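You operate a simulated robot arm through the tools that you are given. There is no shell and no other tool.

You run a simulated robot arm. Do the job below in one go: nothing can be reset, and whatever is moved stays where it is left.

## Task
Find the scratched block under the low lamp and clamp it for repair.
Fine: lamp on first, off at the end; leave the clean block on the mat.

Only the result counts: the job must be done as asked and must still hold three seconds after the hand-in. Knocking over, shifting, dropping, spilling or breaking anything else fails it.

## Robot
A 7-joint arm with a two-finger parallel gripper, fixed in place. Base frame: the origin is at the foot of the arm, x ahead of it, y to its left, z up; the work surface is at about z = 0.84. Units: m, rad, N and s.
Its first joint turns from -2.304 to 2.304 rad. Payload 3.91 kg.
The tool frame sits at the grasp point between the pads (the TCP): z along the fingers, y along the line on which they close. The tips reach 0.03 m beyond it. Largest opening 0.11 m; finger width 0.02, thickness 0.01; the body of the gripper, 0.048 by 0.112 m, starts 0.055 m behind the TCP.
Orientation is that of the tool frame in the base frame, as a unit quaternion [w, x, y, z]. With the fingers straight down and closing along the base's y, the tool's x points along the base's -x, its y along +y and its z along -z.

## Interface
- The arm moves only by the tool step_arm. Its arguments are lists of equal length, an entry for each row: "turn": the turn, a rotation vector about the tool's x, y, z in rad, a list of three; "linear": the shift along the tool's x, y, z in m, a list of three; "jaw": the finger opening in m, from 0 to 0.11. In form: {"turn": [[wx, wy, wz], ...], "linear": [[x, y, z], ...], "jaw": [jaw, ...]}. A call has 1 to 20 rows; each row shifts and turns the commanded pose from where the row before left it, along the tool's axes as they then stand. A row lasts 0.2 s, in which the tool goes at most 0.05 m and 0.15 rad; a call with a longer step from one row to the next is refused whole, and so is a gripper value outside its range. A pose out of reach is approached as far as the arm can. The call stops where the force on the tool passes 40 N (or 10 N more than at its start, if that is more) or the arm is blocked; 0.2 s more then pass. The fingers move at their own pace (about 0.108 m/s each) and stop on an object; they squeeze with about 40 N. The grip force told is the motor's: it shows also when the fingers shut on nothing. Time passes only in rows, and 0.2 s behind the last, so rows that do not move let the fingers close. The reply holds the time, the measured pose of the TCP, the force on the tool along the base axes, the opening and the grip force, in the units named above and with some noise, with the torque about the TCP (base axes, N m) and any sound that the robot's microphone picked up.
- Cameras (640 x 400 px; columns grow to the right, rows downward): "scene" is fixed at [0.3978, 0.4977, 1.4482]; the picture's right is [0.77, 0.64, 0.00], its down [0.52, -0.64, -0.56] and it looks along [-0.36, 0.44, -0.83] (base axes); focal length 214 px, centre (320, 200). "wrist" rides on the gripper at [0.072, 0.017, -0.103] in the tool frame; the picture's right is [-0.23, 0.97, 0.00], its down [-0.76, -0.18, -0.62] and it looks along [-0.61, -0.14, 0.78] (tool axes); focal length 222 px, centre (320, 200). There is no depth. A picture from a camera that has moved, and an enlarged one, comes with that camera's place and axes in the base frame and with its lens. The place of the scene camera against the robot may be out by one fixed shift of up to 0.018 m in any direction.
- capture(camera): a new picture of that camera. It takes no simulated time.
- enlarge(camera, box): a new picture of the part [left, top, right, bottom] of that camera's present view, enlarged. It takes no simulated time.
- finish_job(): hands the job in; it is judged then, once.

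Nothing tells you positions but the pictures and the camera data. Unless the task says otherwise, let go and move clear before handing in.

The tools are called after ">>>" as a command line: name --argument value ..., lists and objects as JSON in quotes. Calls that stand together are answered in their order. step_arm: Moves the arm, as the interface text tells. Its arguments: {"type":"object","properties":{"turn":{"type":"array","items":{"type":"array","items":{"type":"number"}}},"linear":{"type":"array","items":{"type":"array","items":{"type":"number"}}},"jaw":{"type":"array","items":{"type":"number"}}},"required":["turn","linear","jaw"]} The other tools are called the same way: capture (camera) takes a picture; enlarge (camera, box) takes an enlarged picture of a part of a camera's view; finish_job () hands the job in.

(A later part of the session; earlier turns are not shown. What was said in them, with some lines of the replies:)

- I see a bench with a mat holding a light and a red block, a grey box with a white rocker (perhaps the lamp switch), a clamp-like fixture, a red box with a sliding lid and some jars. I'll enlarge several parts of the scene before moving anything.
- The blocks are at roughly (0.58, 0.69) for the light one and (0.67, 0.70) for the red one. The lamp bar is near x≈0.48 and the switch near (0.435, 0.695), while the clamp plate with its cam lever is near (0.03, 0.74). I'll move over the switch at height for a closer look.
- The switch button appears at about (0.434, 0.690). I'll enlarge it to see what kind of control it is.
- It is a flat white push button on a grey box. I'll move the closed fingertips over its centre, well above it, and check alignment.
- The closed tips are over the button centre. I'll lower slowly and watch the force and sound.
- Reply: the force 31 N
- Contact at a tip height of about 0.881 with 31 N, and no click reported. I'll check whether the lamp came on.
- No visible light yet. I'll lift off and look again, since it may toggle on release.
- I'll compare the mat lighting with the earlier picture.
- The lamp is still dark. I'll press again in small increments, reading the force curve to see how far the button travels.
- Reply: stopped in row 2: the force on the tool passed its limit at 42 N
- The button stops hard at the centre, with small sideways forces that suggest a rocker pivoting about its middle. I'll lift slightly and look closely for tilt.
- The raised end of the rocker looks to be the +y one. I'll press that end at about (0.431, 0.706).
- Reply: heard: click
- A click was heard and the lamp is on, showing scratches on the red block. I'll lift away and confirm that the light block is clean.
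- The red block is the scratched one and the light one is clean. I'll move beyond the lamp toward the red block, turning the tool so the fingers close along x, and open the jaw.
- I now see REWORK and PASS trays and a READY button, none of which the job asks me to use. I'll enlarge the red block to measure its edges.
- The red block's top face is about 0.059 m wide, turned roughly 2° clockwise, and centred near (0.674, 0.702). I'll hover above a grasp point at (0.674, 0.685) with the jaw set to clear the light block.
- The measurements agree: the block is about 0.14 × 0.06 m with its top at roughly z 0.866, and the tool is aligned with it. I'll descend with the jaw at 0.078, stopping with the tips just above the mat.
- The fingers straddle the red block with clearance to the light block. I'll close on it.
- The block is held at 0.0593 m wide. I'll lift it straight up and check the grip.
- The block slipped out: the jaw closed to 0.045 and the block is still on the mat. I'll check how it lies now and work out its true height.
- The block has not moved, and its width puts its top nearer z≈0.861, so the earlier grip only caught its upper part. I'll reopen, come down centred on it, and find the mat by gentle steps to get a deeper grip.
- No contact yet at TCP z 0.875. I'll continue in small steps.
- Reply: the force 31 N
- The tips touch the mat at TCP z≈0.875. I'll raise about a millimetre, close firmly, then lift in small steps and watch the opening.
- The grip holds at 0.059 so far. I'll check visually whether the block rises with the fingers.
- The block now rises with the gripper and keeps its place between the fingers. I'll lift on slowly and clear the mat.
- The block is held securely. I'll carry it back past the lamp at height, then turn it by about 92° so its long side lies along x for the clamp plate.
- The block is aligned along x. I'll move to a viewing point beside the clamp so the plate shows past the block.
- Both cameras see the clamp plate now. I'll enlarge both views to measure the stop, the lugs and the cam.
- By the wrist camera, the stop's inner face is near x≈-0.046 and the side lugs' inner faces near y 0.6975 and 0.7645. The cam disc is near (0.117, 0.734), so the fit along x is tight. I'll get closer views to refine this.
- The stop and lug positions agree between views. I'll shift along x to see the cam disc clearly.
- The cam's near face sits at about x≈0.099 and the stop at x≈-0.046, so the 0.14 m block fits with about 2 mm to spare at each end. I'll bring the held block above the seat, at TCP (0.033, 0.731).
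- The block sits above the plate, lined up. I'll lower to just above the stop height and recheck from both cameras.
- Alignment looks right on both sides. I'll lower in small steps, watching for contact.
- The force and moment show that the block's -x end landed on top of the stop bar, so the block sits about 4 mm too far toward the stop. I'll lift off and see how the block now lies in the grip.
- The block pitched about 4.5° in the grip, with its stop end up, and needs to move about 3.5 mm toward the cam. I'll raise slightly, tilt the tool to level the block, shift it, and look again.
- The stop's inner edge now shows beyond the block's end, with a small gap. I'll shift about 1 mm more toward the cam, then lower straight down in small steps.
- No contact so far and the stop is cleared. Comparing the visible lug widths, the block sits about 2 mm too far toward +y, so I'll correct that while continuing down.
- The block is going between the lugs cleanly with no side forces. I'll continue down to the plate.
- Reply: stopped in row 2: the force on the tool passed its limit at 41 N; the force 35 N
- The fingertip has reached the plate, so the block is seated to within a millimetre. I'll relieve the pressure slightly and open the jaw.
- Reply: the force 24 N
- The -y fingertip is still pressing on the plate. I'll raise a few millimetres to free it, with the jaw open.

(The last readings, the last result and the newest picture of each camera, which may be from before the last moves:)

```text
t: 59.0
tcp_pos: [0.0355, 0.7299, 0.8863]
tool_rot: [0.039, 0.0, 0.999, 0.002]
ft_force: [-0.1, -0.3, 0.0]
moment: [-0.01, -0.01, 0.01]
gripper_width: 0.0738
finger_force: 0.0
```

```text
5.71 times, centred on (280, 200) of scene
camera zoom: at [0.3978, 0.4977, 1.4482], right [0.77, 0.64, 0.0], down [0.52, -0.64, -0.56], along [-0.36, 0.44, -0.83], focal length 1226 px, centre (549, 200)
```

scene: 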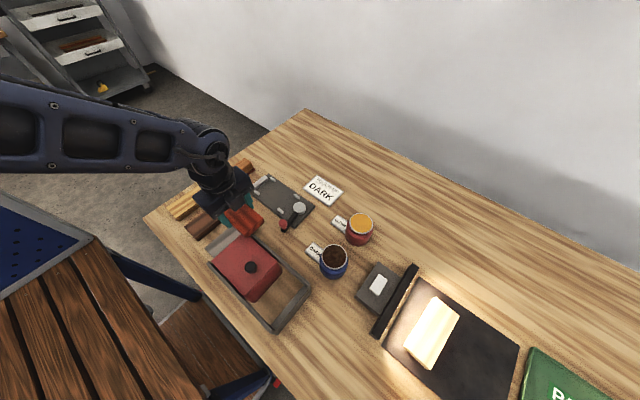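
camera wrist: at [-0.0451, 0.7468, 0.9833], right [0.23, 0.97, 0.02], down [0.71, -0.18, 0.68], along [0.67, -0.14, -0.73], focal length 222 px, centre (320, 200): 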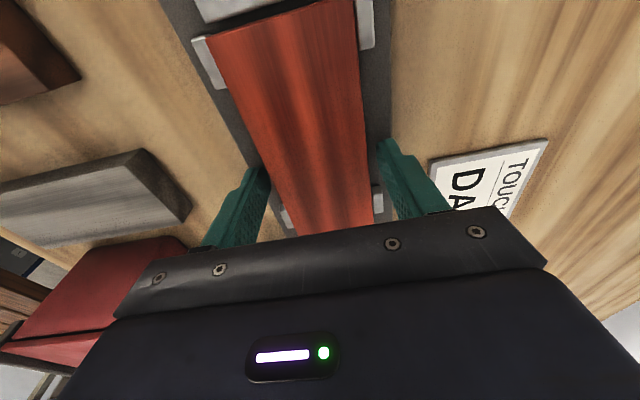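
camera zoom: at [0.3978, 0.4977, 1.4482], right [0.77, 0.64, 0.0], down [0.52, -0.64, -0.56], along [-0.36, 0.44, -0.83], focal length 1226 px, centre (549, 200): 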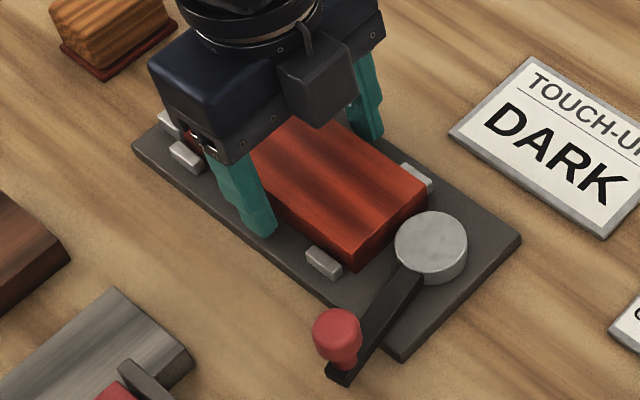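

The block rests in the fixture and the fingers are clear. I'll rise straight up, remove the tilt and inspect the seat.

>>> step_arm --turn '[[0, 0, 0], [0, 0, 0], [0, 0, 0], [0, 0, 0], [0, 0.04, 0], [0, 0.04, 0], [0, 0, 0], [0, 0, 0]]' --linear '[[-0.0008, 0, -0.01], [-0.0016, 0, -0.02], [-0.0024, 0, -0.03], [-0.0024, 0, -0.03], [0, 0, -0.02], [0, 0, -0.02], [0.04, -0.02, 0], [0, 0, 0]]' --jaw '[0.074, 0.074, 0.074, 0.074, 0.08, 0.08, 0.08, 0.08]'

>>> capture --camera "wrist"

>>> enlarge --camera "scene" --box '[240, 165, 320, 235]'

```text
t: 60.8
tcp_pos: [-0.0071, 0.7094, 1.0168]
tool_rot: [-0.001, 0.0, 1.0, 0.002]
ft_force: [-0.4, -0.7, -0.4]
moment: [-0.04, 0.02, 0.03]
gripper_width: 0.0801
finger_force: 0.1
```

```text
taken
camera wrist: at [-0.0798, 0.7262, 1.1203], right [0.23, 0.97, 0.0], down [0.76, -0.18, 0.62], along [0.61, -0.14, -0.78], focal length 222 px, centre (320, 200)
```

wrist: 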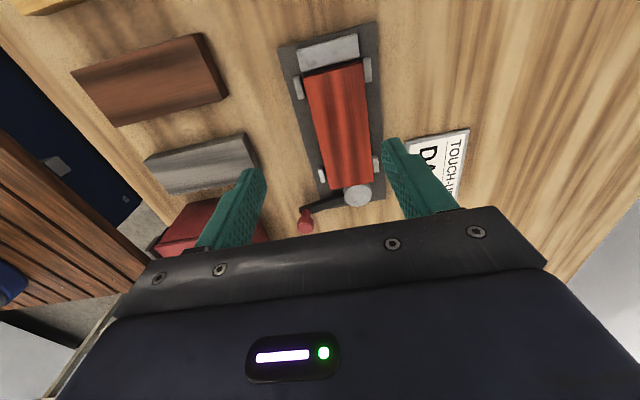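

```text
5.71 times, centred on (280, 200) of scene
camera zoom: at [0.3978, 0.4977, 1.4482], right [0.77, 0.64, 0.0], down [0.52, -0.64, -0.56], along [-0.36, 0.44, -0.83], focal length 1226 px, centre (549, 200)
```

zoom: 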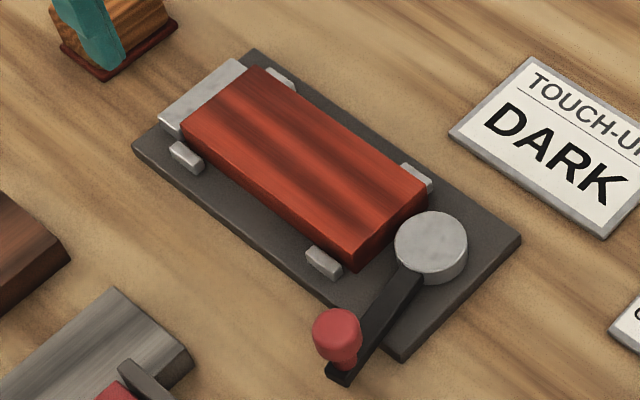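

The block lies flat between all four lugs. I'll zoom in on the stop gap, the cam and the lever.

>>> enlarge --camera "wrist" --box '[270, 10, 400, 120]'

>>> enlarge --camera "wrist" --box '[280, 140, 400, 240]'

```text
3.64 times, centred on (335, 65) of wrist
camera zoom: at [-0.0798, 0.7262, 1.1203], right [0.23, 0.97, 0.0], down [0.76, -0.18, 0.62], along [0.61, -0.14, -0.78], focal length 808 px, centre (266, 691)
```

zoom: 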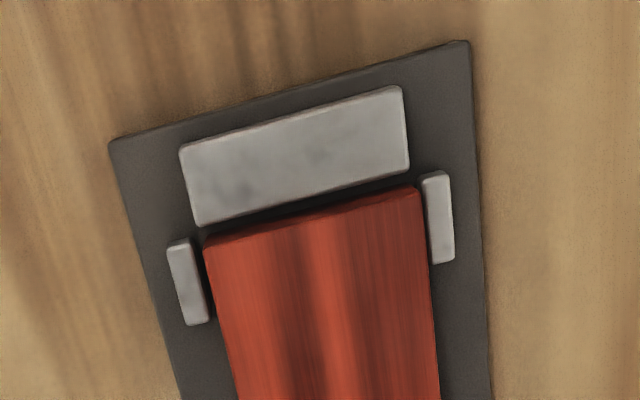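

```text
4.00 times, centred on (340, 190) of wrist
camera zoom: at [-0.0798, 0.7262, 1.1203], right [0.23, 0.97, 0.0], down [0.76, -0.18, 0.62], along [0.61, -0.14, -0.78], focal length 888 px, centre (240, 240)
```

zoom: 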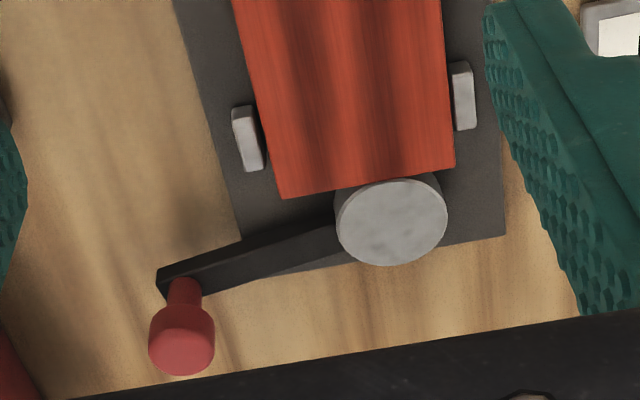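

The block is seated with small gaps at both ends, so the cam lever comes next. Its red knob stands at about (0.133, 0.656) with its top near z 0.905. The block bars any clockwise swing, so the lever must swing counter-clockwise, toward +x. I'll move above the knob with the fingers set to straddle it along the swing direction.

>>> step_arm --turn '[[0, 0, 0], [0, 0, 0], [0, 0, 0], [0, 0, 0], [0, 0, 0.1396], [0, 0, 0.1396], [0, 0, 0.1396], [0, 0, 0.1396], [0, 0, 0.1396], [0, 0, 0.1396], [0, 0, 0.1396], [0, 0, 0.1396], [0, 0, 0.1396], [0, 0, 0.1396], [0, 0, 0]]' --linear '[[-0.035, -0.01335, 0.0025], [-0.035, -0.01335, 0.0025], [-0.035, -0.01335, 0.0025], [-0.035, -0.01335, 0.0025], [0, 0, 0], [0, 0, 0], [0, 0, 0], [0, 0, 0], [0, 0, 0], [0, 0, 0], [0, 0, 0], [0, 0, 0], [0, 0, 0], [0, 0, 0], [0, 0, 0]]' --jaw '[0.08, 0.07, 0.06, 0.05, 0.05, 0.05, 0.05, 0.05, 0.05, 0.05, 0.05, 0.05, 0.05, 0.05, 0.05]'

>>> capture --camera "wrist"

>>> enlarge --camera "scene" --box '[220, 140, 380, 260]'

```text
t: 64.0
tcp_pos: [0.1352, 0.658, 1.006]
tool_rot: [-0.002, 0.644, 0.765, 0.002]
ft_force: [-0.6, -0.9, -0.1]
moment: [-0.01, 0.04, 0.0]
gripper_width: 0.0499
finger_force: 0.0
```

```text
taken
camera wrist: at [0.1377, 0.7303, 1.1102], right [1.0, -0.06, 0.0], down [-0.04, -0.78, 0.62], along [-0.04, -0.62, -0.79], focal length 222 px, centre (320, 200)
```

wrist: 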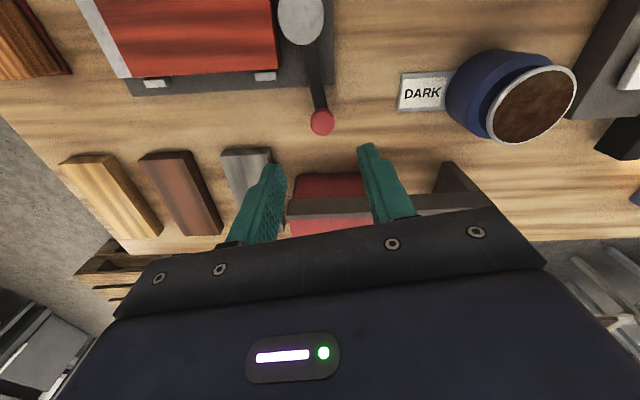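

```text
3.33 times, centred on (300, 200) of scene
camera zoom: at [0.3978, 0.4977, 1.4482], right [0.77, 0.64, 0.0], down [0.52, -0.64, -0.56], along [-0.36, 0.44, -0.83], focal length 715 px, centre (387, 200)
```

zoom: 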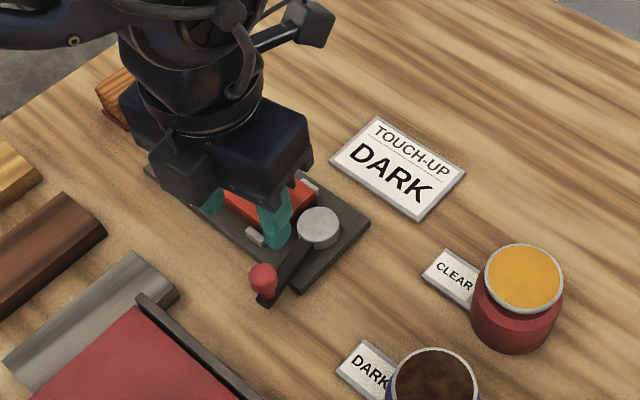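

The knob lies almost directly below the TCP. I'll enlarge to verify it and the lever geometry.

>>> enlarge --camera "wrist" --box '[240, 0, 400, 150]'

```text
2.67 times, centred on (320, 75) of wrist
camera zoom: at [0.1377, 0.7303, 1.1102], right [1.0, -0.06, 0.0], down [-0.04, -0.78, 0.62], along [-0.04, -0.62, -0.79], focal length 592 px, centre (320, 533)
```

zoom: 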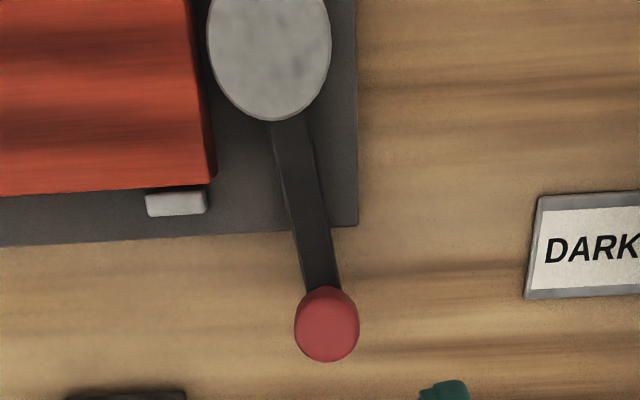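

The view is good. I'll descend around the knob, keeping the tips above the lever bar, then narrow the jaw to cage it.

>>> step_arm --turn '[[0, 0, 0], [0, 0, 0], [0, 0, 0], [0, 0, 0], [0, 0, 0], [0, 0, 0]]' --linear '[[0, 0, 0.025], [0, 0, 0.025], [0, 0, 0.02], [0, 0, 0.015], [0, 0, 0.01], [0, 0, 0]]' --jaw '[0.05, 0.05, 0.05, 0.05, 0.05, 0.05]'

>>> capture --camera "wrist"

>>> enlarge --camera "scene" --box '[240, 165, 320, 235]'

```text
t: 65.4
tcp_pos: [0.1325, 0.6566, 0.9119]
tool_rot: [-0.002, 0.643, 0.766, 0.002]
ft_force: [-0.9, 0.1, 1.5]
moment: [0.02, 0.02, 0.0]
gripper_width: 0.05
finger_force: 0.1
```

```text
taken
camera wrist: at [0.137, 0.7304, 1.0152], right [1.0, -0.05, 0.0], down [-0.04, -0.78, 0.62], along [-0.03, -0.62, -0.79], focal length 222 px, centre (320, 200)
```

wrist: 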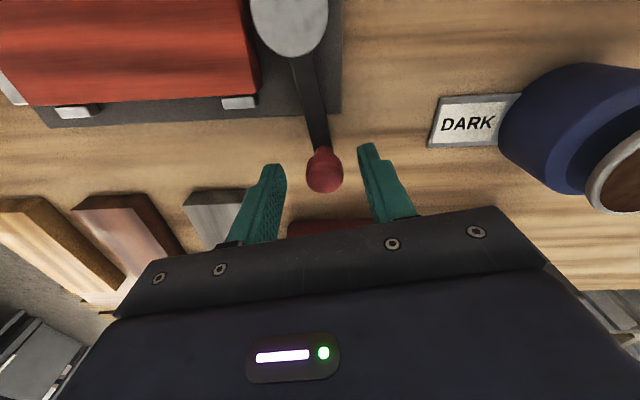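

```text
5.71 times, centred on (280, 200) of scene
camera zoom: at [0.3978, 0.4977, 1.4482], right [0.77, 0.64, 0.0], down [0.52, -0.64, -0.56], along [-0.36, 0.44, -0.83], focal length 1226 px, centre (549, 200)
```

zoom: 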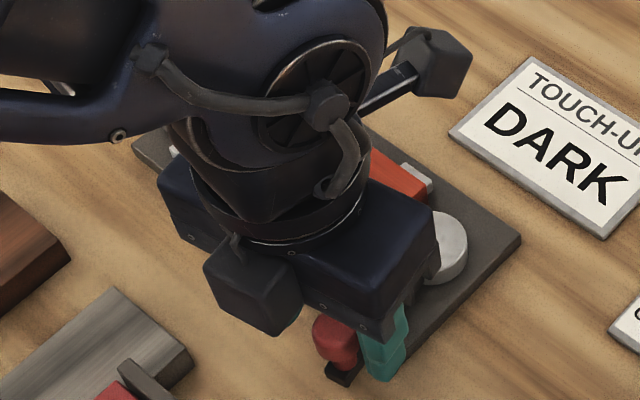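

The knob is between the fingers, offset about 4 mm. I'll centre on it and narrow the jaw.

>>> step_arm --turn '[[0, 0, 0], [0, 0, 0], [0, 0, 0], [0, 0, 0]]' --linear '[[0.003, 0.002, 0.002], [0, 0, 0], [0, 0, 0], [0, 0, 0]]' --jaw '[0.045, 0.036, 0.03, 0.03]'

>>> enlarge --camera "wrist" --box '[240, 100, 400, 220]'

```text
t: 66.4
tcp_pos: [0.1348, 0.66, 0.91]
tool_rot: [-0.002, 0.643, 0.766, 0.002]
ft_force: [0.3, 1.4, -0.3]
moment: [-0.02, -0.01, -0.02]
gripper_width: 0.0301
finger_force: 0.1
```

```text
3.33 times, centred on (320, 160) of wrist
camera zoom: at [0.1385, 0.7335, 1.0133], right [1.0, -0.05, 0.0], down [-0.04, -0.78, 0.62], along [-0.03, -0.62, -0.79], focal length 740 px, centre (320, 333)
```

zoom: 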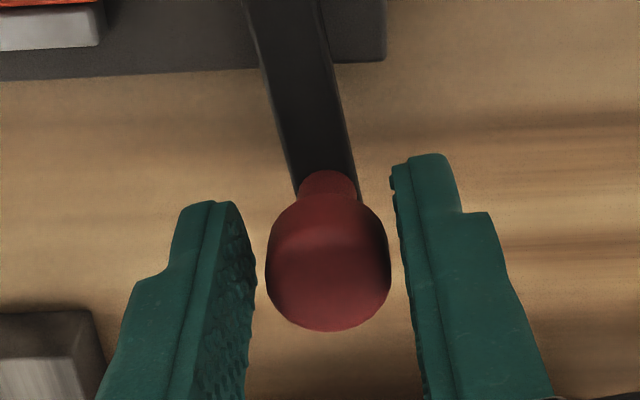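

The knob is caged. I'll sweep the first 15° counter-clockwise about the disc centre, turning the tool along with the lever, and check the force and motion.

>>> step_arm --turn '[[0, 0, -0.0873], [0, 0, -0.0873], [0, 0, -0.0873], [0, 0, 0]]' --linear '[[0.0003, 0.00664, 0], [0.0003, 0.00664, 0], [0.0003, 0.00664, 0], [0, 0, 0]]' --jaw '[0.03, 0.03, 0.03, 0.03]'

>>> capture --camera "wrist"

```text
t: 67.4
tcp_pos: [0.1535, 0.6653, 0.9098]
tool_rot: [-0.002, 0.537, 0.844, 0.002]
ft_force: [-0.3, 0.6, 0.3]
moment: [0.04, -0.02, -0.01]
gripper_width: 0.0301
finger_force: 0.1
```

```text
taken
camera wrist: at [0.1381, 0.7378, 1.0131], right [0.98, 0.21, 0.0], down [0.16, -0.77, 0.62], along [0.13, -0.61, -0.79], focal length 222 px, centre (320, 200)
```

wrist: 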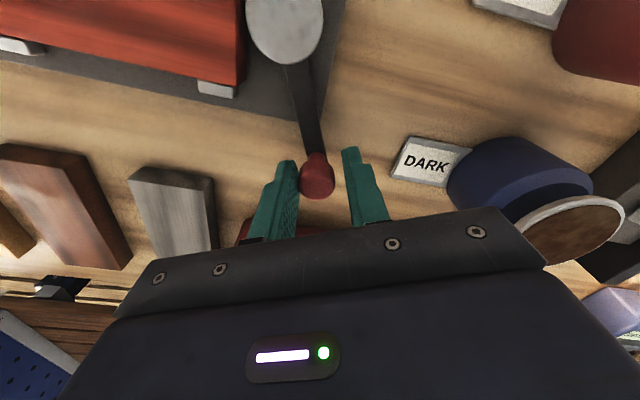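

The lever follows freely and the tool path matches the plan. I'll continue the sweep in sections.

>>> step_arm --turn '[[0, 0, -0.0873], [0, 0, -0.0873], [0, 0, -0.0873], [0, 0, -0.0873], [0, 0, 0]]' --linear '[[0.0003, 0.00664, 0], [0.0003, 0.00664, 0], [0.0003, 0.00664, 0], [0.0003, 0.00664, 0], [0, 0, 0]]' --jaw '[0.03, 0.03, 0.03, 0.03, 0.03]'

>>> capture --camera "wrist"

>>> enlarge --camera "scene" --box '[240, 165, 340, 245]'

```text
t: 68.6
tcp_pos: [0.175, 0.6808, 0.9096]
tool_rot: [-0.002, 0.382, 0.924, 0.003]
ft_force: [-0.2, 0.2, -0.2]
moment: [0.02, 0.02, 0.03]
gripper_width: 0.0302
finger_force: 0.0
```

```text
taken
camera wrist: at [0.1358, 0.7437, 1.0135], right [0.85, 0.53, 0.0], down [0.41, -0.67, 0.62], along [0.33, -0.52, -0.79], focal length 222 px, centre (320, 200)
```

wrist: 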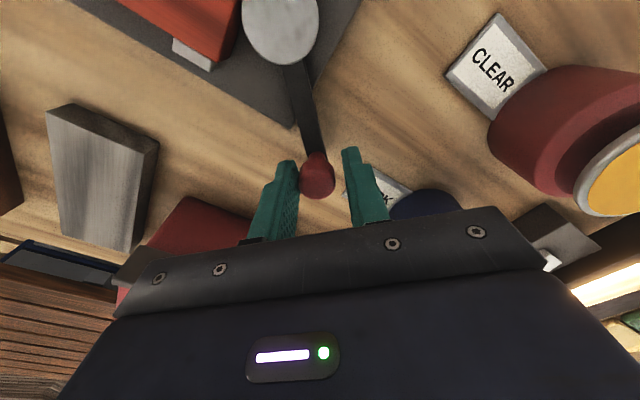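

```text
5.00 times, centred on (290, 205) of scene
camera zoom: at [0.3978, 0.4977, 1.4482], right [0.77, 0.64, 0.0], down [0.52, -0.64, -0.56], along [-0.36, 0.44, -0.83], focal length 1072 px, centre (470, 175)
```

zoom: 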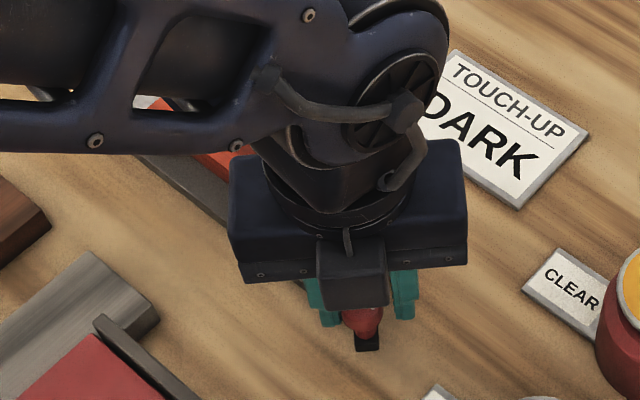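

About 30° done with no resistance. I'll continue.

>>> step_arm --turn '[[0, 0, -0.0873], [0, 0, -0.0873], [0, 0, -0.0873], [0, 0, -0.0873], [0, 0, 0]]' --linear '[[0.0003, 0.00664, 0], [0.0003, 0.00664, 0], [0.0003, 0.00664, 0], [0.0003, 0.00664, 0], [0, 0, 0]]' --jaw '[0.03, 0.03, 0.03, 0.03, 0.03]'

>>> capture --camera "wrist"

```text
t: 69.8
tcp_pos: [0.1907, 0.7016, 0.9094]
tool_rot: [0.0, 0.215, 0.977, 0.003]
ft_force: [0.4, 0.3, 0.8]
moment: [0.0, 0.0, 0.02]
gripper_width: 0.03
finger_force: 0.0
```

```text
taken
camera wrist: at [0.1317, 0.748, 1.0134], right [0.62, 0.79, 0.0], down [0.62, -0.49, 0.62], along [0.49, -0.38, -0.78], focal length 222 px, centre (320, 200)
```

wrist: 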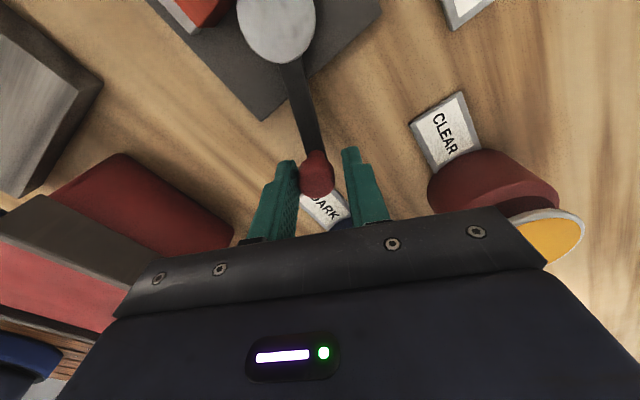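

Still free. I'll continue, watching for resistance as the cam meets the block.

>>> step_arm --turn '[[0, 0, -0.0873], [0, 0, -0.0873], [0, 0, 0]]' --linear '[[0.0003, 0.00664, 0], [0.0003, 0.00664, 0], [0, 0, 0]]' --jaw '[0.03, 0.03, 0.03]'

>>> step_arm --turn '[[0, 0, -0.0873], [0, 0, -0.0873], [0, 0, 0]]' --linear '[[0.0003, 0.00664, 0], [0.0003, 0.00664, 0], [0, 0, 0]]' --jaw '[0.03, 0.03, 0.03]'

>>> capture --camera "wrist"

>>> enlarge --camera "wrist" --box '[180, 0, 400, 140]'

```text
t: 70.6
tcp_pos: [0.196, 0.7159, 0.9098]
tool_rot: [-0.001, 0.13, 0.992, 0.003]
ft_force: [-0.2, 0.2, -0.9]
moment: [0.04, 0.0, 0.03]
gripper_width: 0.0299
finger_force: 0.2
```

```text
t: 71.4
tcp_pos: [0.1967, 0.7283, 0.91]
tool_rot: [-0.001, 0.042, 0.999, 0.004]
ft_force: [-1.5, -2.0, -0.4]
moment: [-0.06, 0.01, 0.03]
gripper_width: 0.0316
finger_force: 1.0
```

```text
taken
camera wrist: at [0.1262, 0.7505, 1.0134], right [0.31, 0.95, 0.0], down [0.74, -0.25, 0.62], along [0.59, -0.19, -0.78], focal length 222 px, centre (320, 200)
```

wrist: 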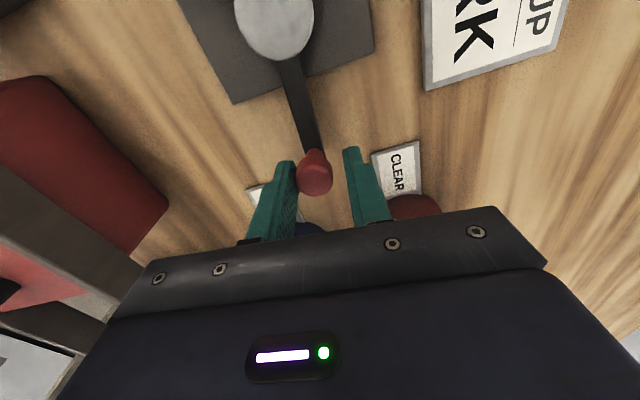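

```text
2.86 times, centred on (290, 70) of wrist
camera zoom: at [0.1262, 0.7505, 1.0134], right [0.31, 0.95, 0.0], down [0.74, -0.25, 0.62], along [0.59, -0.19, -0.78], focal length 635 px, centre (406, 571)
```

zoom: 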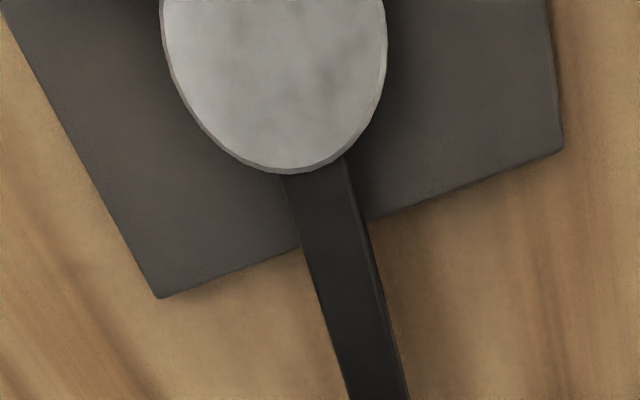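

Resistance begins with the lever nearly along +x, and the jaw is being pushed open. I'll back off slightly, grip the knob firmly, and continue with both fingers.

>>> step_arm --turn '[[0, 0, 0], [0, 0, 0], [0, 0, 0], [0, 0, 0], [0, 0, 0]]' --linear '[[0, -0.003, 0], [0, 0, 0], [0, 0, 0], [0, 0, 0], [0, 0, 0]]' --jaw '[0.03, 0.024, 0.018, 0.01, 0.0]'

>>> enlarge --camera "wrist" --box '[180, 0, 400, 140]'

>>> enlarge --camera "wrist" --box '[240, 100, 400, 220]'

```text
t: 72.6
tcp_pos: [0.196, 0.7244, 0.9105]
tool_rot: [0.0, 0.043, 0.999, 0.003]
ft_force: [0.9, -1.8, 1.5]
moment: [-0.3, -0.03, 0.13]
gripper_width: 0.0235
finger_force: 45.4
```

```text
2.86 times, centred on (290, 70) of wrist
camera zoom: at [0.1261, 0.7476, 1.0135], right [0.31, 0.95, 0.0], down [0.74, -0.25, 0.62], along [0.59, -0.19, -0.78], focal length 635 px, centre (406, 571)
```

zoom: 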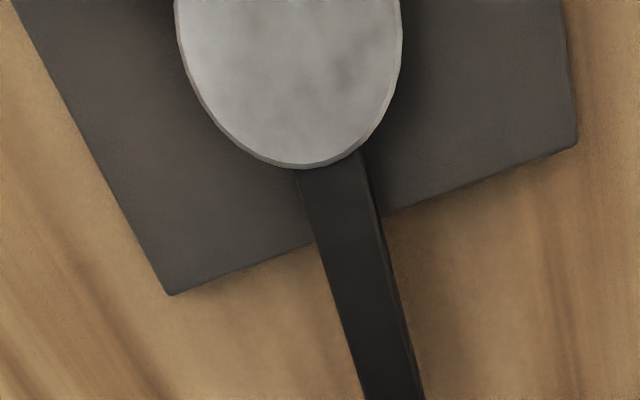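

```text
3.33 times, centred on (320, 160) of wrist
camera zoom: at [0.1261, 0.7476, 1.0135], right [0.31, 0.95, 0.0], down [0.74, -0.25, 0.62], along [0.59, -0.19, -0.78], focal length 740 px, centre (320, 333)
```

zoom: 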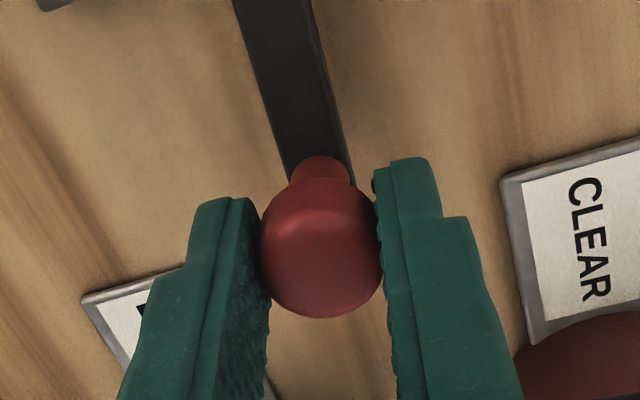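

The knob is gripped at 0.0235. I'll go on in small angular steps, reading the force after each.

>>> step_arm --turn '[[0, 0, -0.05], [0, 0, 0]]' --linear '[[0.0001, 0.00385, 0], [0, 0, 0]]' --jaw '[0, 0]'

>>> step_arm --turn '[[0, 0, -0.05], [0, 0, 0]]' --linear '[[0.0001, 0.00385, 0], [0, 0, 0]]' --jaw '[0, 0]'

>>> step_arm --turn '[[0, 0, -0.05], [0, 0, 0]]' --linear '[[0.0001, 0.00385, 0], [0, 0, 0]]' --jaw '[0, 0]'

>>> capture --camera "wrist"

```text
t: 73.2
tcp_pos: [0.1973, 0.7291, 0.9099]
tool_rot: [0.0, 0.018, 1.0, 0.002]
ft_force: [-1.5, -0.7, 3.7]
moment: [-0.3, 0.68, 0.17]
gripper_width: 0.0234
finger_force: 45.4
```

```text
t: 73.8
tcp_pos: [0.1963, 0.7307, 0.9106]
tool_rot: [-0.001, -0.006, 1.0, -0.001]
ft_force: [-3.5, -14.7, 9.9]
moment: [-0.41, -0.24, -0.15]
gripper_width: 0.0233
finger_force: 44.6
stopped in row 2: the force on the tool passed its limit at 41 N (the readings are from after the stop); the commanded pose is now the measured one
```

```text
t: 74.1
tcp_pos: [0.1975, 0.7297, 0.9103]
tool_rot: [-0.001, -0.021, 1.0, -0.005]
ft_force: [-2.3, -19.3, 13.5]
moment: [-0.15, 0.34, -0.27]
gripper_width: 0.0234
finger_force: 45.0
stopped in row 1: the force on the tool passed its limit at 50 N (the readings are from after the stop); the commanded pose is now the measured one
```

```text
taken
camera wrist: at [0.1234, 0.7445, 1.0131], right [0.19, 0.98, -0.01], down [0.77, -0.14, 0.62], along [0.61, -0.12, -0.78], focal length 222 px, centre (320, 200)
```

wrist: 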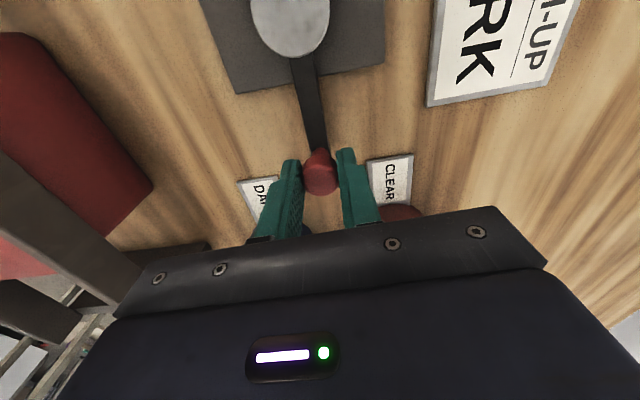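

Firm resistance now: over 40 N at the knob, with the lever nearly along +x. I'll release the knob, see whether the lever stays, and inspect the block.

>>> step_arm --turn '[[0, 0, 0], [0, 0, 0], [0, 0, 0], [0, 0, 0]]' --linear '[[0, 0, 0], [0, 0, 0], [0, 0, 0], [0, 0, 0]]' --jaw '[0.026, 0.032, 0.045, 0.045]'

>>> capture --camera "wrist"

>>> enlarge --camera "wrist" --box '[240, 0, 400, 140]'

```text
t: 75.1
tcp_pos: [0.197, 0.7316, 0.9076]
tool_rot: [-0.001, -0.021, 1.0, -0.003]
ft_force: [-0.5, -0.2, 1.1]
moment: [0.01, 0.01, 0.02]
gripper_width: 0.045
finger_force: 0.1
```

```text
taken
camera wrist: at [0.1235, 0.7455, 1.0122], right [0.19, 0.98, -0.01], down [0.77, -0.14, 0.62], along [0.61, -0.12, -0.78], focal length 222 px, centre (320, 200)
```

wrist: 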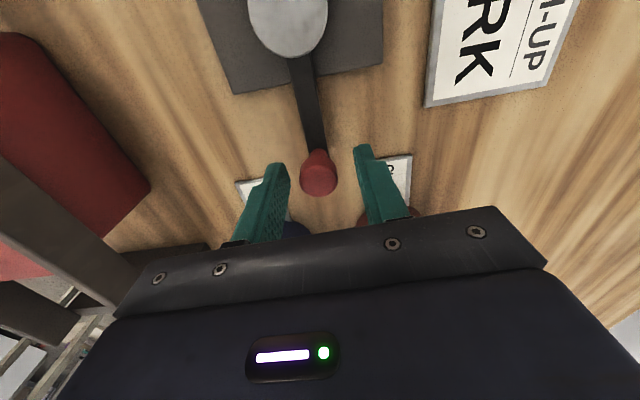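

```text
2.86 times, centred on (320, 70) of wrist
camera zoom: at [0.1235, 0.7455, 1.0122], right [0.19, 0.98, -0.01], down [0.77, -0.14, 0.62], along [0.61, -0.12, -0.78], focal length 635 px, centre (320, 571)
```

zoom: 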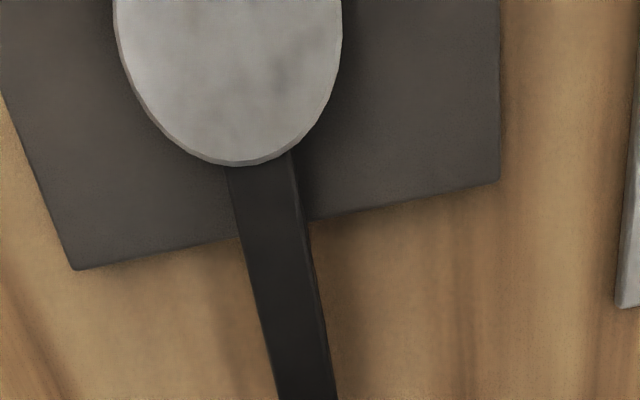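

The lever stays put. I'll rise and move back to view the whole clamp.

>>> step_arm --turn '[[0, 0, 0], [0, 0, 0], [0, 0, 0], [0, 0, 0], [0, 0, 0], [0, 0, 0], [0, 0, 0], [0, 0, 0], [0, 0, 0]]' --linear '[[0, 0, -0.02], [0, 0, -0.03], [0, 0, -0.03], [0, 0, -0.03], [0.04, 0, 0], [0.04, -0.01, 0], [0.04, -0.01, 0], [0.04, 0, 0], [0, 0, 0]]' --jaw '[0.045, 0.045, 0.045, 0.045, 0.045, 0.045, 0.045, 0.045, 0.045]'

>>> capture --camera "wrist"

>>> enlarge --camera "wrist" --box '[280, 0, 420, 120]'

>>> enlarge --camera "scene" --box '[240, 165, 340, 245]'

```text
t: 77.1
tcp_pos: [0.0376, 0.704, 1.0187]
tool_rot: [-0.001, -0.021, 1.0, -0.003]
ft_force: [0.3, 0.3, -0.9]
moment: [0.04, 0.01, 0.0]
gripper_width: 0.0452
finger_force: 0.0
```

```text
taken
camera wrist: at [-0.0357, 0.7187, 1.1218], right [0.19, 0.98, -0.01], down [0.77, -0.14, 0.62], along [0.61, -0.12, -0.78], focal length 222 px, centre (320, 200)
```

wrist: 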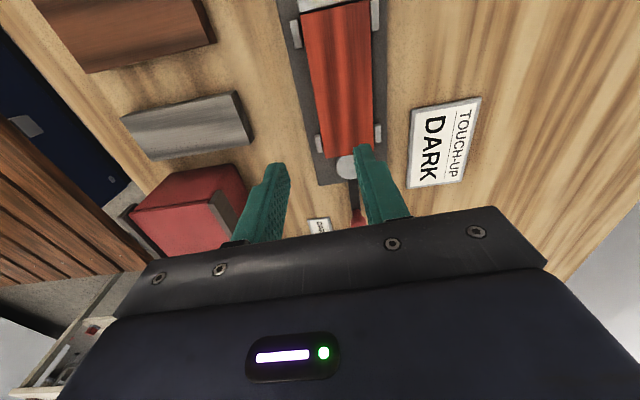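

```text
3.33 times, centred on (350, 60) of wrist
camera zoom: at [-0.0357, 0.7187, 1.1218], right [0.19, 0.98, -0.01], down [0.77, -0.14, 0.62], along [0.61, -0.12, -0.78], focal length 740 px, centre (220, 667)
```

zoom: 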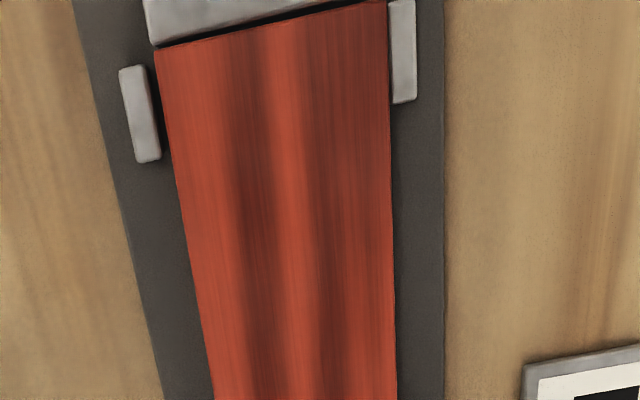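

```text
5.00 times, centred on (290, 205) of scene
camera zoom: at [0.3978, 0.4977, 1.4482], right [0.77, 0.64, 0.0], down [0.52, -0.64, -0.56], along [-0.36, 0.44, -0.83], focal length 1072 px, centre (470, 175)
```

zoom: 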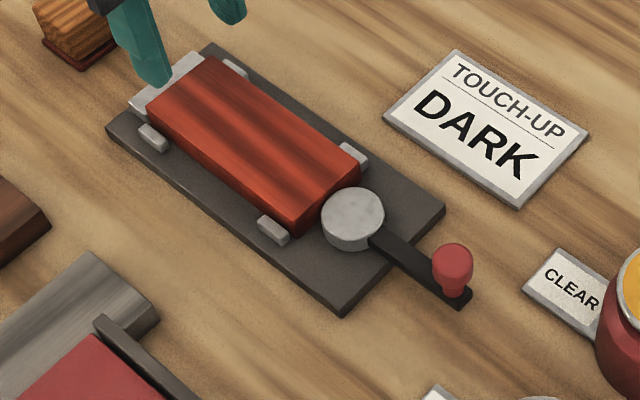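

The cam has pushed the block up to the stop and the lever now points along +x. I'll check the stop end and the cam end closely for any remaining gap.

>>> step_arm --turn '[[0, 0, 0], [0, 0, 0], [0, 0, 0]]' --linear '[[0.035, 0.02, 0], [0.035, 0.02, 0.02], [0, 0, 0]]' --jaw '[0.06, 0.08, 0.08]'

>>> capture --camera "wrist"

>>> enlarge --camera "wrist" --box '[250, 0, 390, 110]'

>>> enlarge --camera "wrist" --box '[270, 110, 410, 220]'

```text
t: 77.9
tcp_pos: [-0.0341, 0.7418, 0.9987]
tool_rot: [-0.002, -0.021, 1.0, -0.004]
ft_force: [-0.6, 0.5, 0.4]
moment: [-0.04, 0.0, -0.01]
gripper_width: 0.0801
finger_force: 0.2
```

```text
taken
camera wrist: at [-0.1069, 0.7562, 1.1019], right [0.19, 0.98, -0.01], down [0.77, -0.14, 0.62], along [0.61, -0.12, -0.78], focal length 222 px, centre (320, 200)
```

wrist: 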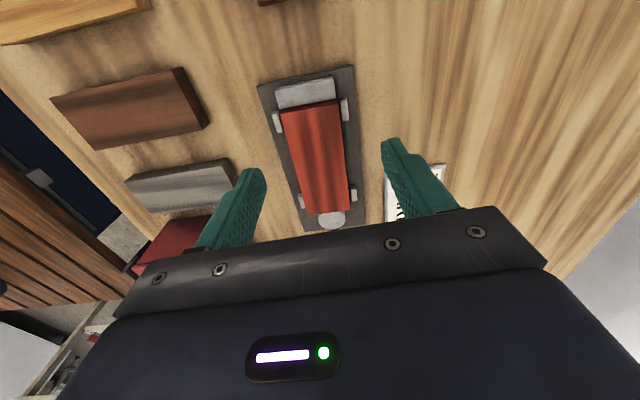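

```text
3.64 times, centred on (320, 55) of wrist
camera zoom: at [-0.1069, 0.7562, 1.1019], right [0.19, 0.98, -0.01], down [0.77, -0.14, 0.62], along [0.61, -0.12, -0.78], focal length 808 px, centre (320, 727)
```

zoom: 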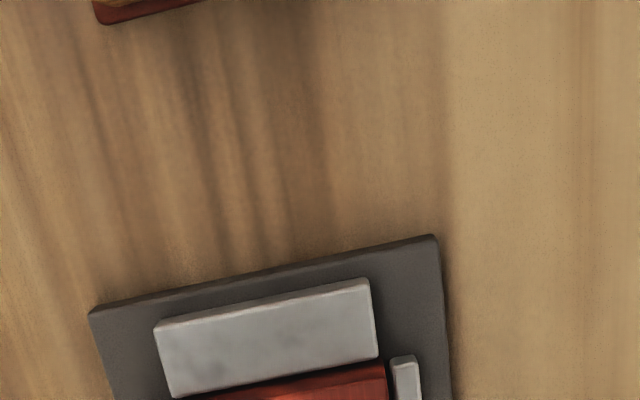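

```text
3.64 times, centred on (340, 165) of wrist
camera zoom: at [-0.1069, 0.7562, 1.1019], right [0.19, 0.98, -0.01], down [0.77, -0.14, 0.62], along [0.61, -0.12, -0.78], focal length 808 px, centre (247, 327)
```

zoom: 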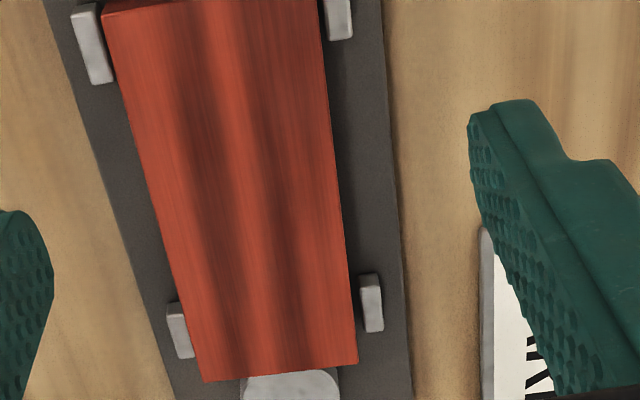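

The block's end is flush with the stop and the cam disc is tight against its other end, so it is clamped. Next I'll close the jaw and travel at height back to the lamp switch.

>>> step_arm --turn '[[0, 0, 0.042], [0, 0, 0], [0, 0, 0], [0, 0, 0], [0, 0, 0], [0, 0, 0], [0, 0, 0], [0, 0, 0], [0, 0, 0], [0, 0, 0], [0, 0, 0], [0, 0, 0], [0, 0, 0], [0, 0, 0]]' --linear '[[0, 0, -0.03], [0, 0, -0.03], [-0.0423, -0.0062, 0], [-0.0423, -0.0062, 0], [-0.0423, -0.0062, 0], [-0.0423, -0.0062, 0], [-0.0423, -0.0062, 0], [-0.0423, -0.0062, 0], [-0.0423, -0.0062, 0], [-0.0423, -0.0062, 0], [-0.0423, -0.0062, 0], [-0.0423, -0.0062, 0], [-0.0423, -0.0062, 0], [0, 0, 0]]' --jaw '[0.06, 0.04, 0.02, 0, 0, 0, 0, 0, 0, 0, 0, 0, 0, 0]'

>>> capture --camera "wrist"

>>> capture --camera "scene"

```text
t: 80.9
tcp_pos: [0.432, 0.6744, 1.0585]
tool_rot: [-0.001, 0.0, 1.0, -0.003]
ft_force: [-0.3, -0.3, 0.0]
moment: [0.02, 0.03, 0.03]
gripper_width: 0.0
finger_force: 38.0
```

```text
taken
camera wrist: at [0.3597, 0.6919, 1.1624], right [0.23, 0.97, -0.01], down [0.76, -0.17, 0.62], along [0.6, -0.15, -0.78], focal length 222 px, centre (320, 200)
```

wrist: 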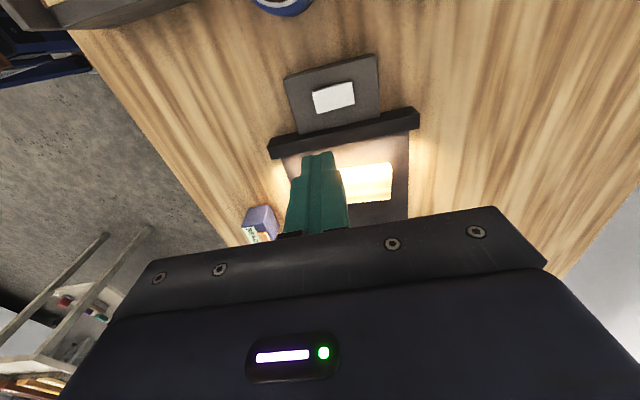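

```text
taken
```

scene: 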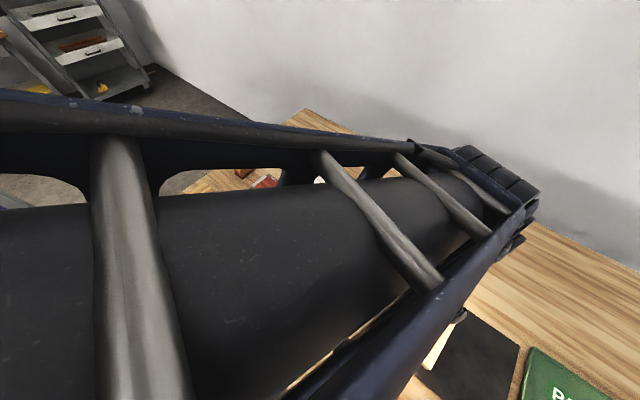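

I'm above the switch and the lamp is still on. I'll descend over the -y end of the rocker and check alignment.

>>> step_arm --turn '[[0, 0, 0], [0, 0, 0], [0, 0, 0], [0, 0, 0], [0, 0, 0]]' --linear '[[0, 0, 0.035], [0, 0, 0.035], [0, 0, 0.03], [0, 0, 0.025], [0, 0, 0]]' --jaw '[0, 0, 0, 0, 0]'

>>> enlarge --camera "wrist" --box '[220, 60, 460, 210]'

```text
t: 82.1
tcp_pos: [0.4321, 0.6738, 0.9334]
tool_rot: [-0.001, -0.001, 1.0, -0.004]
ft_force: [0.0, 0.3, -0.3]
moment: [0.01, -0.02, 0.01]
gripper_width: 0.0001
finger_force: 37.9
```

```text
2.67 times, centred on (340, 135) of wrist
camera zoom: at [0.3594, 0.6913, 1.0369], right [0.23, 0.97, -0.01], down [0.76, -0.17, 0.62], along [0.61, -0.15, -0.78], focal length 592 px, centre (267, 373)
```

zoom: 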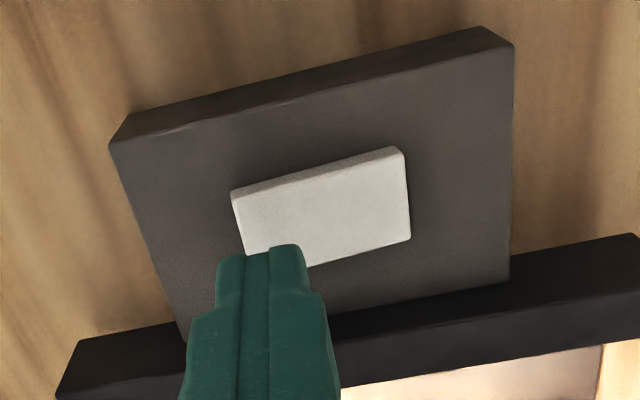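

The tips will land on the -y end of the rocker. I'll shift 3 mm inward and press down in small steps until the click.

>>> step_arm --turn '[[0, 0, 0], [0, 0, 0], [0, 0, 0]]' --linear '[[0, 0.003, 0.008], [0, 0, 0.008], [0, 0, 0]]' --jaw '[0, 0, 0]'

>>> step_arm --turn '[[0, 0, 0], [0, 0, 0]]' --linear '[[0, 0, 0.003], [0, 0, 0]]' --jaw '[0, 0]'

>>> step_arm --turn '[[0, 0, 0], [0, 0, 0]]' --linear '[[0, 0, 0.002], [0, 0, 0]]' --jaw '[0, 0]'

>>> step_arm --turn '[[0, 0, 0], [0, 0, 0]]' --linear '[[0, 0, 0.002], [0, 0, 0]]' --jaw '[0, 0]'

```text
t: 82.9
tcp_pos: [0.4319, 0.6774, 0.9183]
tool_rot: [0.0, 0.0, 1.0, -0.004]
ft_force: [-0.4, 0.5, 0.2]
moment: [-0.01, 0.0, 0.0]
gripper_width: 0.0
finger_force: 37.6
```

```text
t: 83.5
tcp_pos: [0.4325, 0.6763, 0.915]
tool_rot: [-0.001, 0.0, 1.0, -0.003]
ft_force: [0.4, -0.1, -0.1]
moment: [0.03, 0.01, 0.02]
gripper_width: 0.0
finger_force: 37.3
```

```text
t: 84.1
tcp_pos: [0.4317, 0.6771, 0.9127]
tool_rot: [-0.002, 0.0, 1.0, -0.004]
ft_force: [-0.4, 0.1, 0.7]
moment: [-0.03, 0.0, -0.01]
gripper_width: 0.0002
finger_force: 38.0
```

```text
t: 84.7
tcp_pos: [0.4311, 0.6757, 0.9107]
tool_rot: [-0.001, 0.0, 1.0, -0.003]
ft_force: [-0.7, -1.7, 2.7]
moment: [-0.04, -0.02, -0.01]
gripper_width: 0.0
finger_force: 37.4
heard: click
```

A click was heard as the -y end went down. I'll lift clear, move away from the camera's view and verify everything.

>>> step_arm --turn '[[0, 0, 0], [0, 0, 0], [0, 0, 0], [0, 0, 0], [0, 0, 0], [0, 0, 0], [0, 0, 0], [0, 0, 0], [0, 0, 0], [0, 0, 0], [0, 0, 0], [0, 0, 0], [0, 0, 0]]' --linear '[[0, 0, -0.01], [0, 0, -0.03], [0, 0, -0.045], [0, 0, -0.045], [0.02, 0, -0.04], [0.03, -0.01, -0.035], [0.035, -0.01, -0.03], [0.035, -0.01, -0.03], [0.035, -0.01, -0.03], [0.035, -0.01, -0.02], [0.03, -0.01, 0], [0.03, -0.01, 0], [0, 0, 0]]' --jaw '[0, 0, 0, 0, 0, 0, 0, 0.02, 0.04, 0.06, 0.08, 0.08, 0.08]'

>>> capture --camera "scene"

>>> capture --camera "wrist"

```text
t: 87.5
tcp_pos: [0.1828, 0.6085, 1.2252]
tool_rot: [-0.001, -0.001, 1.0, -0.004]
ft_force: [-0.1, 0.0, 0.1]
moment: [0.05, 0.04, -0.01]
gripper_width: 0.08
finger_force: 0.0
```

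```text
taken
```

scene: 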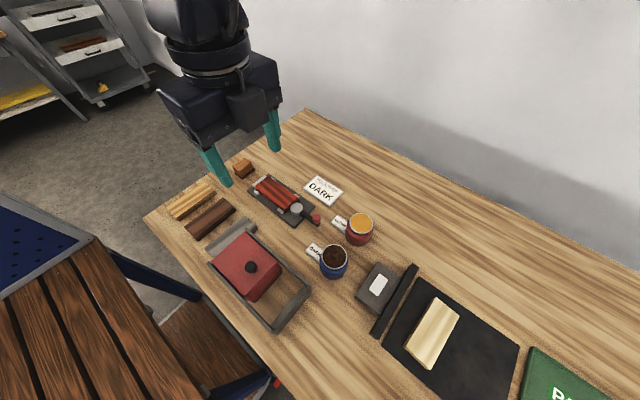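

```text
taken
camera wrist: at [0.1098, 0.6262, 1.33], right [0.23, 0.97, -0.01], down [0.76, -0.17, 0.62], along [0.6, -0.15, -0.78], focal length 222 px, centre (320, 200)
```

wrist: 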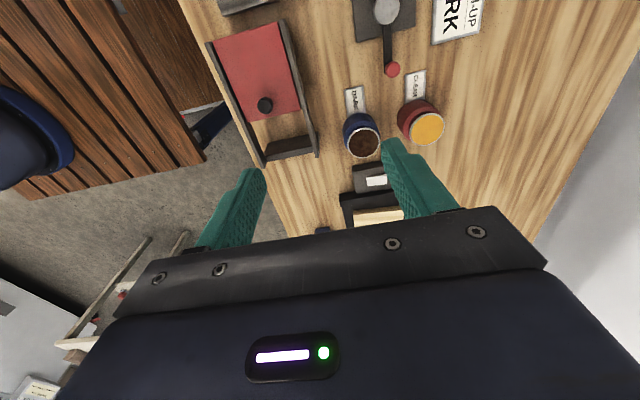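

The lamp is off and the light block is on the mat. I'll compare the light block and the clamp closely with the first pictures.

>>> enlarge --camera "scene" --box '[340, 240, 540, 400]'

>>> enlarge --camera "scene" --box '[240, 165, 340, 245]'

>>> enlarge --camera "scene" --box '[140, 150, 320, 340]'

```text
2.50 times, centred on (440, 320) of scene
camera zoom: at [0.3978, 0.4977, 1.4482], right [0.77, 0.64, 0.0], down [0.52, -0.64, -0.56], along [-0.36, 0.44, -0.83], focal length 536 px, centre (20, -100)
```

zoom: 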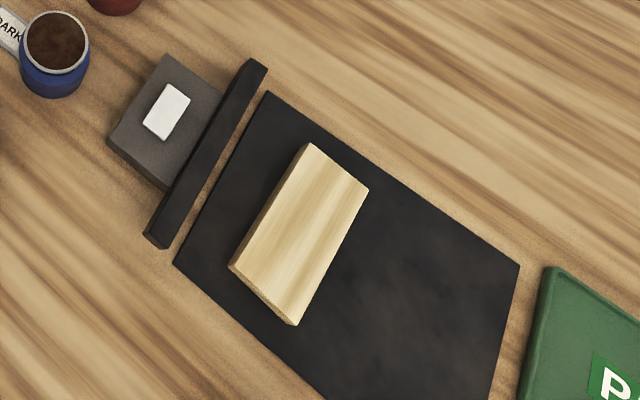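

```text
5.00 times, centred on (290, 205) of scene
camera zoom: at [0.3978, 0.4977, 1.4482], right [0.77, 0.64, 0.0], down [0.52, -0.64, -0.56], along [-0.36, 0.44, -0.83], focal length 1072 px, centre (470, 175)
```

zoom: 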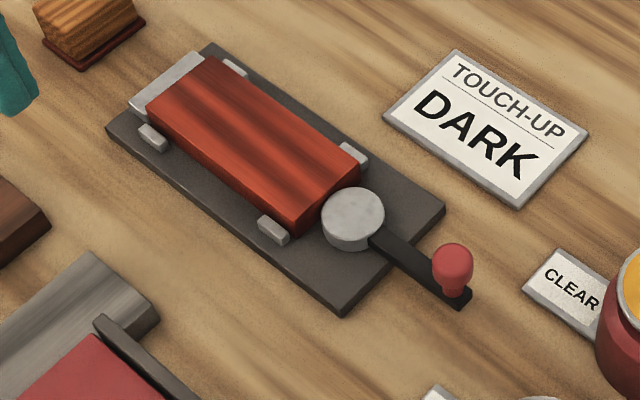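

```text
2.11 times, centred on (230, 245) of scene
camera zoom: at [0.3978, 0.4977, 1.4482], right [0.77, 0.64, 0.0], down [0.52, -0.64, -0.56], along [-0.36, 0.44, -0.83], focal length 452 px, centre (510, 105)
```

zoom: 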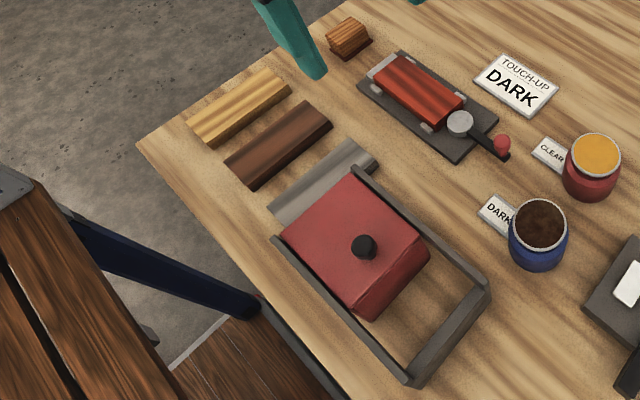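

The lamp is off, and the light block is exactly where it was. The scratched red block sits against the stop with the cam lever closed, and nothing else has shifted. The arm is clear, so I'm handing in.

>>> finish_job

```text
The job is handed in.
```

The scratched block was the red one. It is now clamped in the repair fixture, and I've handed the job in.

- **Lamp:** I switched it on first, which showed the scratches on the red block. I switched it off again at the end, heard the click, and saw it was dark.
- **Red block:** It lies flat between the side lugs, against the end stop. The cam lever is turned about 80° until it would not move further at 40–50 N. When I let go of the lever it stayed put.
- **Light block:** It looked clean under the lamp and is still in its original place on the mat.

Two things went wrong on the way. My first grip slipped and the red block stayed on the mat. On the first try at the fixture the block landed on top of the stop, so I lifted it, levelled it and set it down again.

The final pictures show nothing else out of place. I judged the clamp by that resistance and by the pictures; I did not try to pull the block loose.
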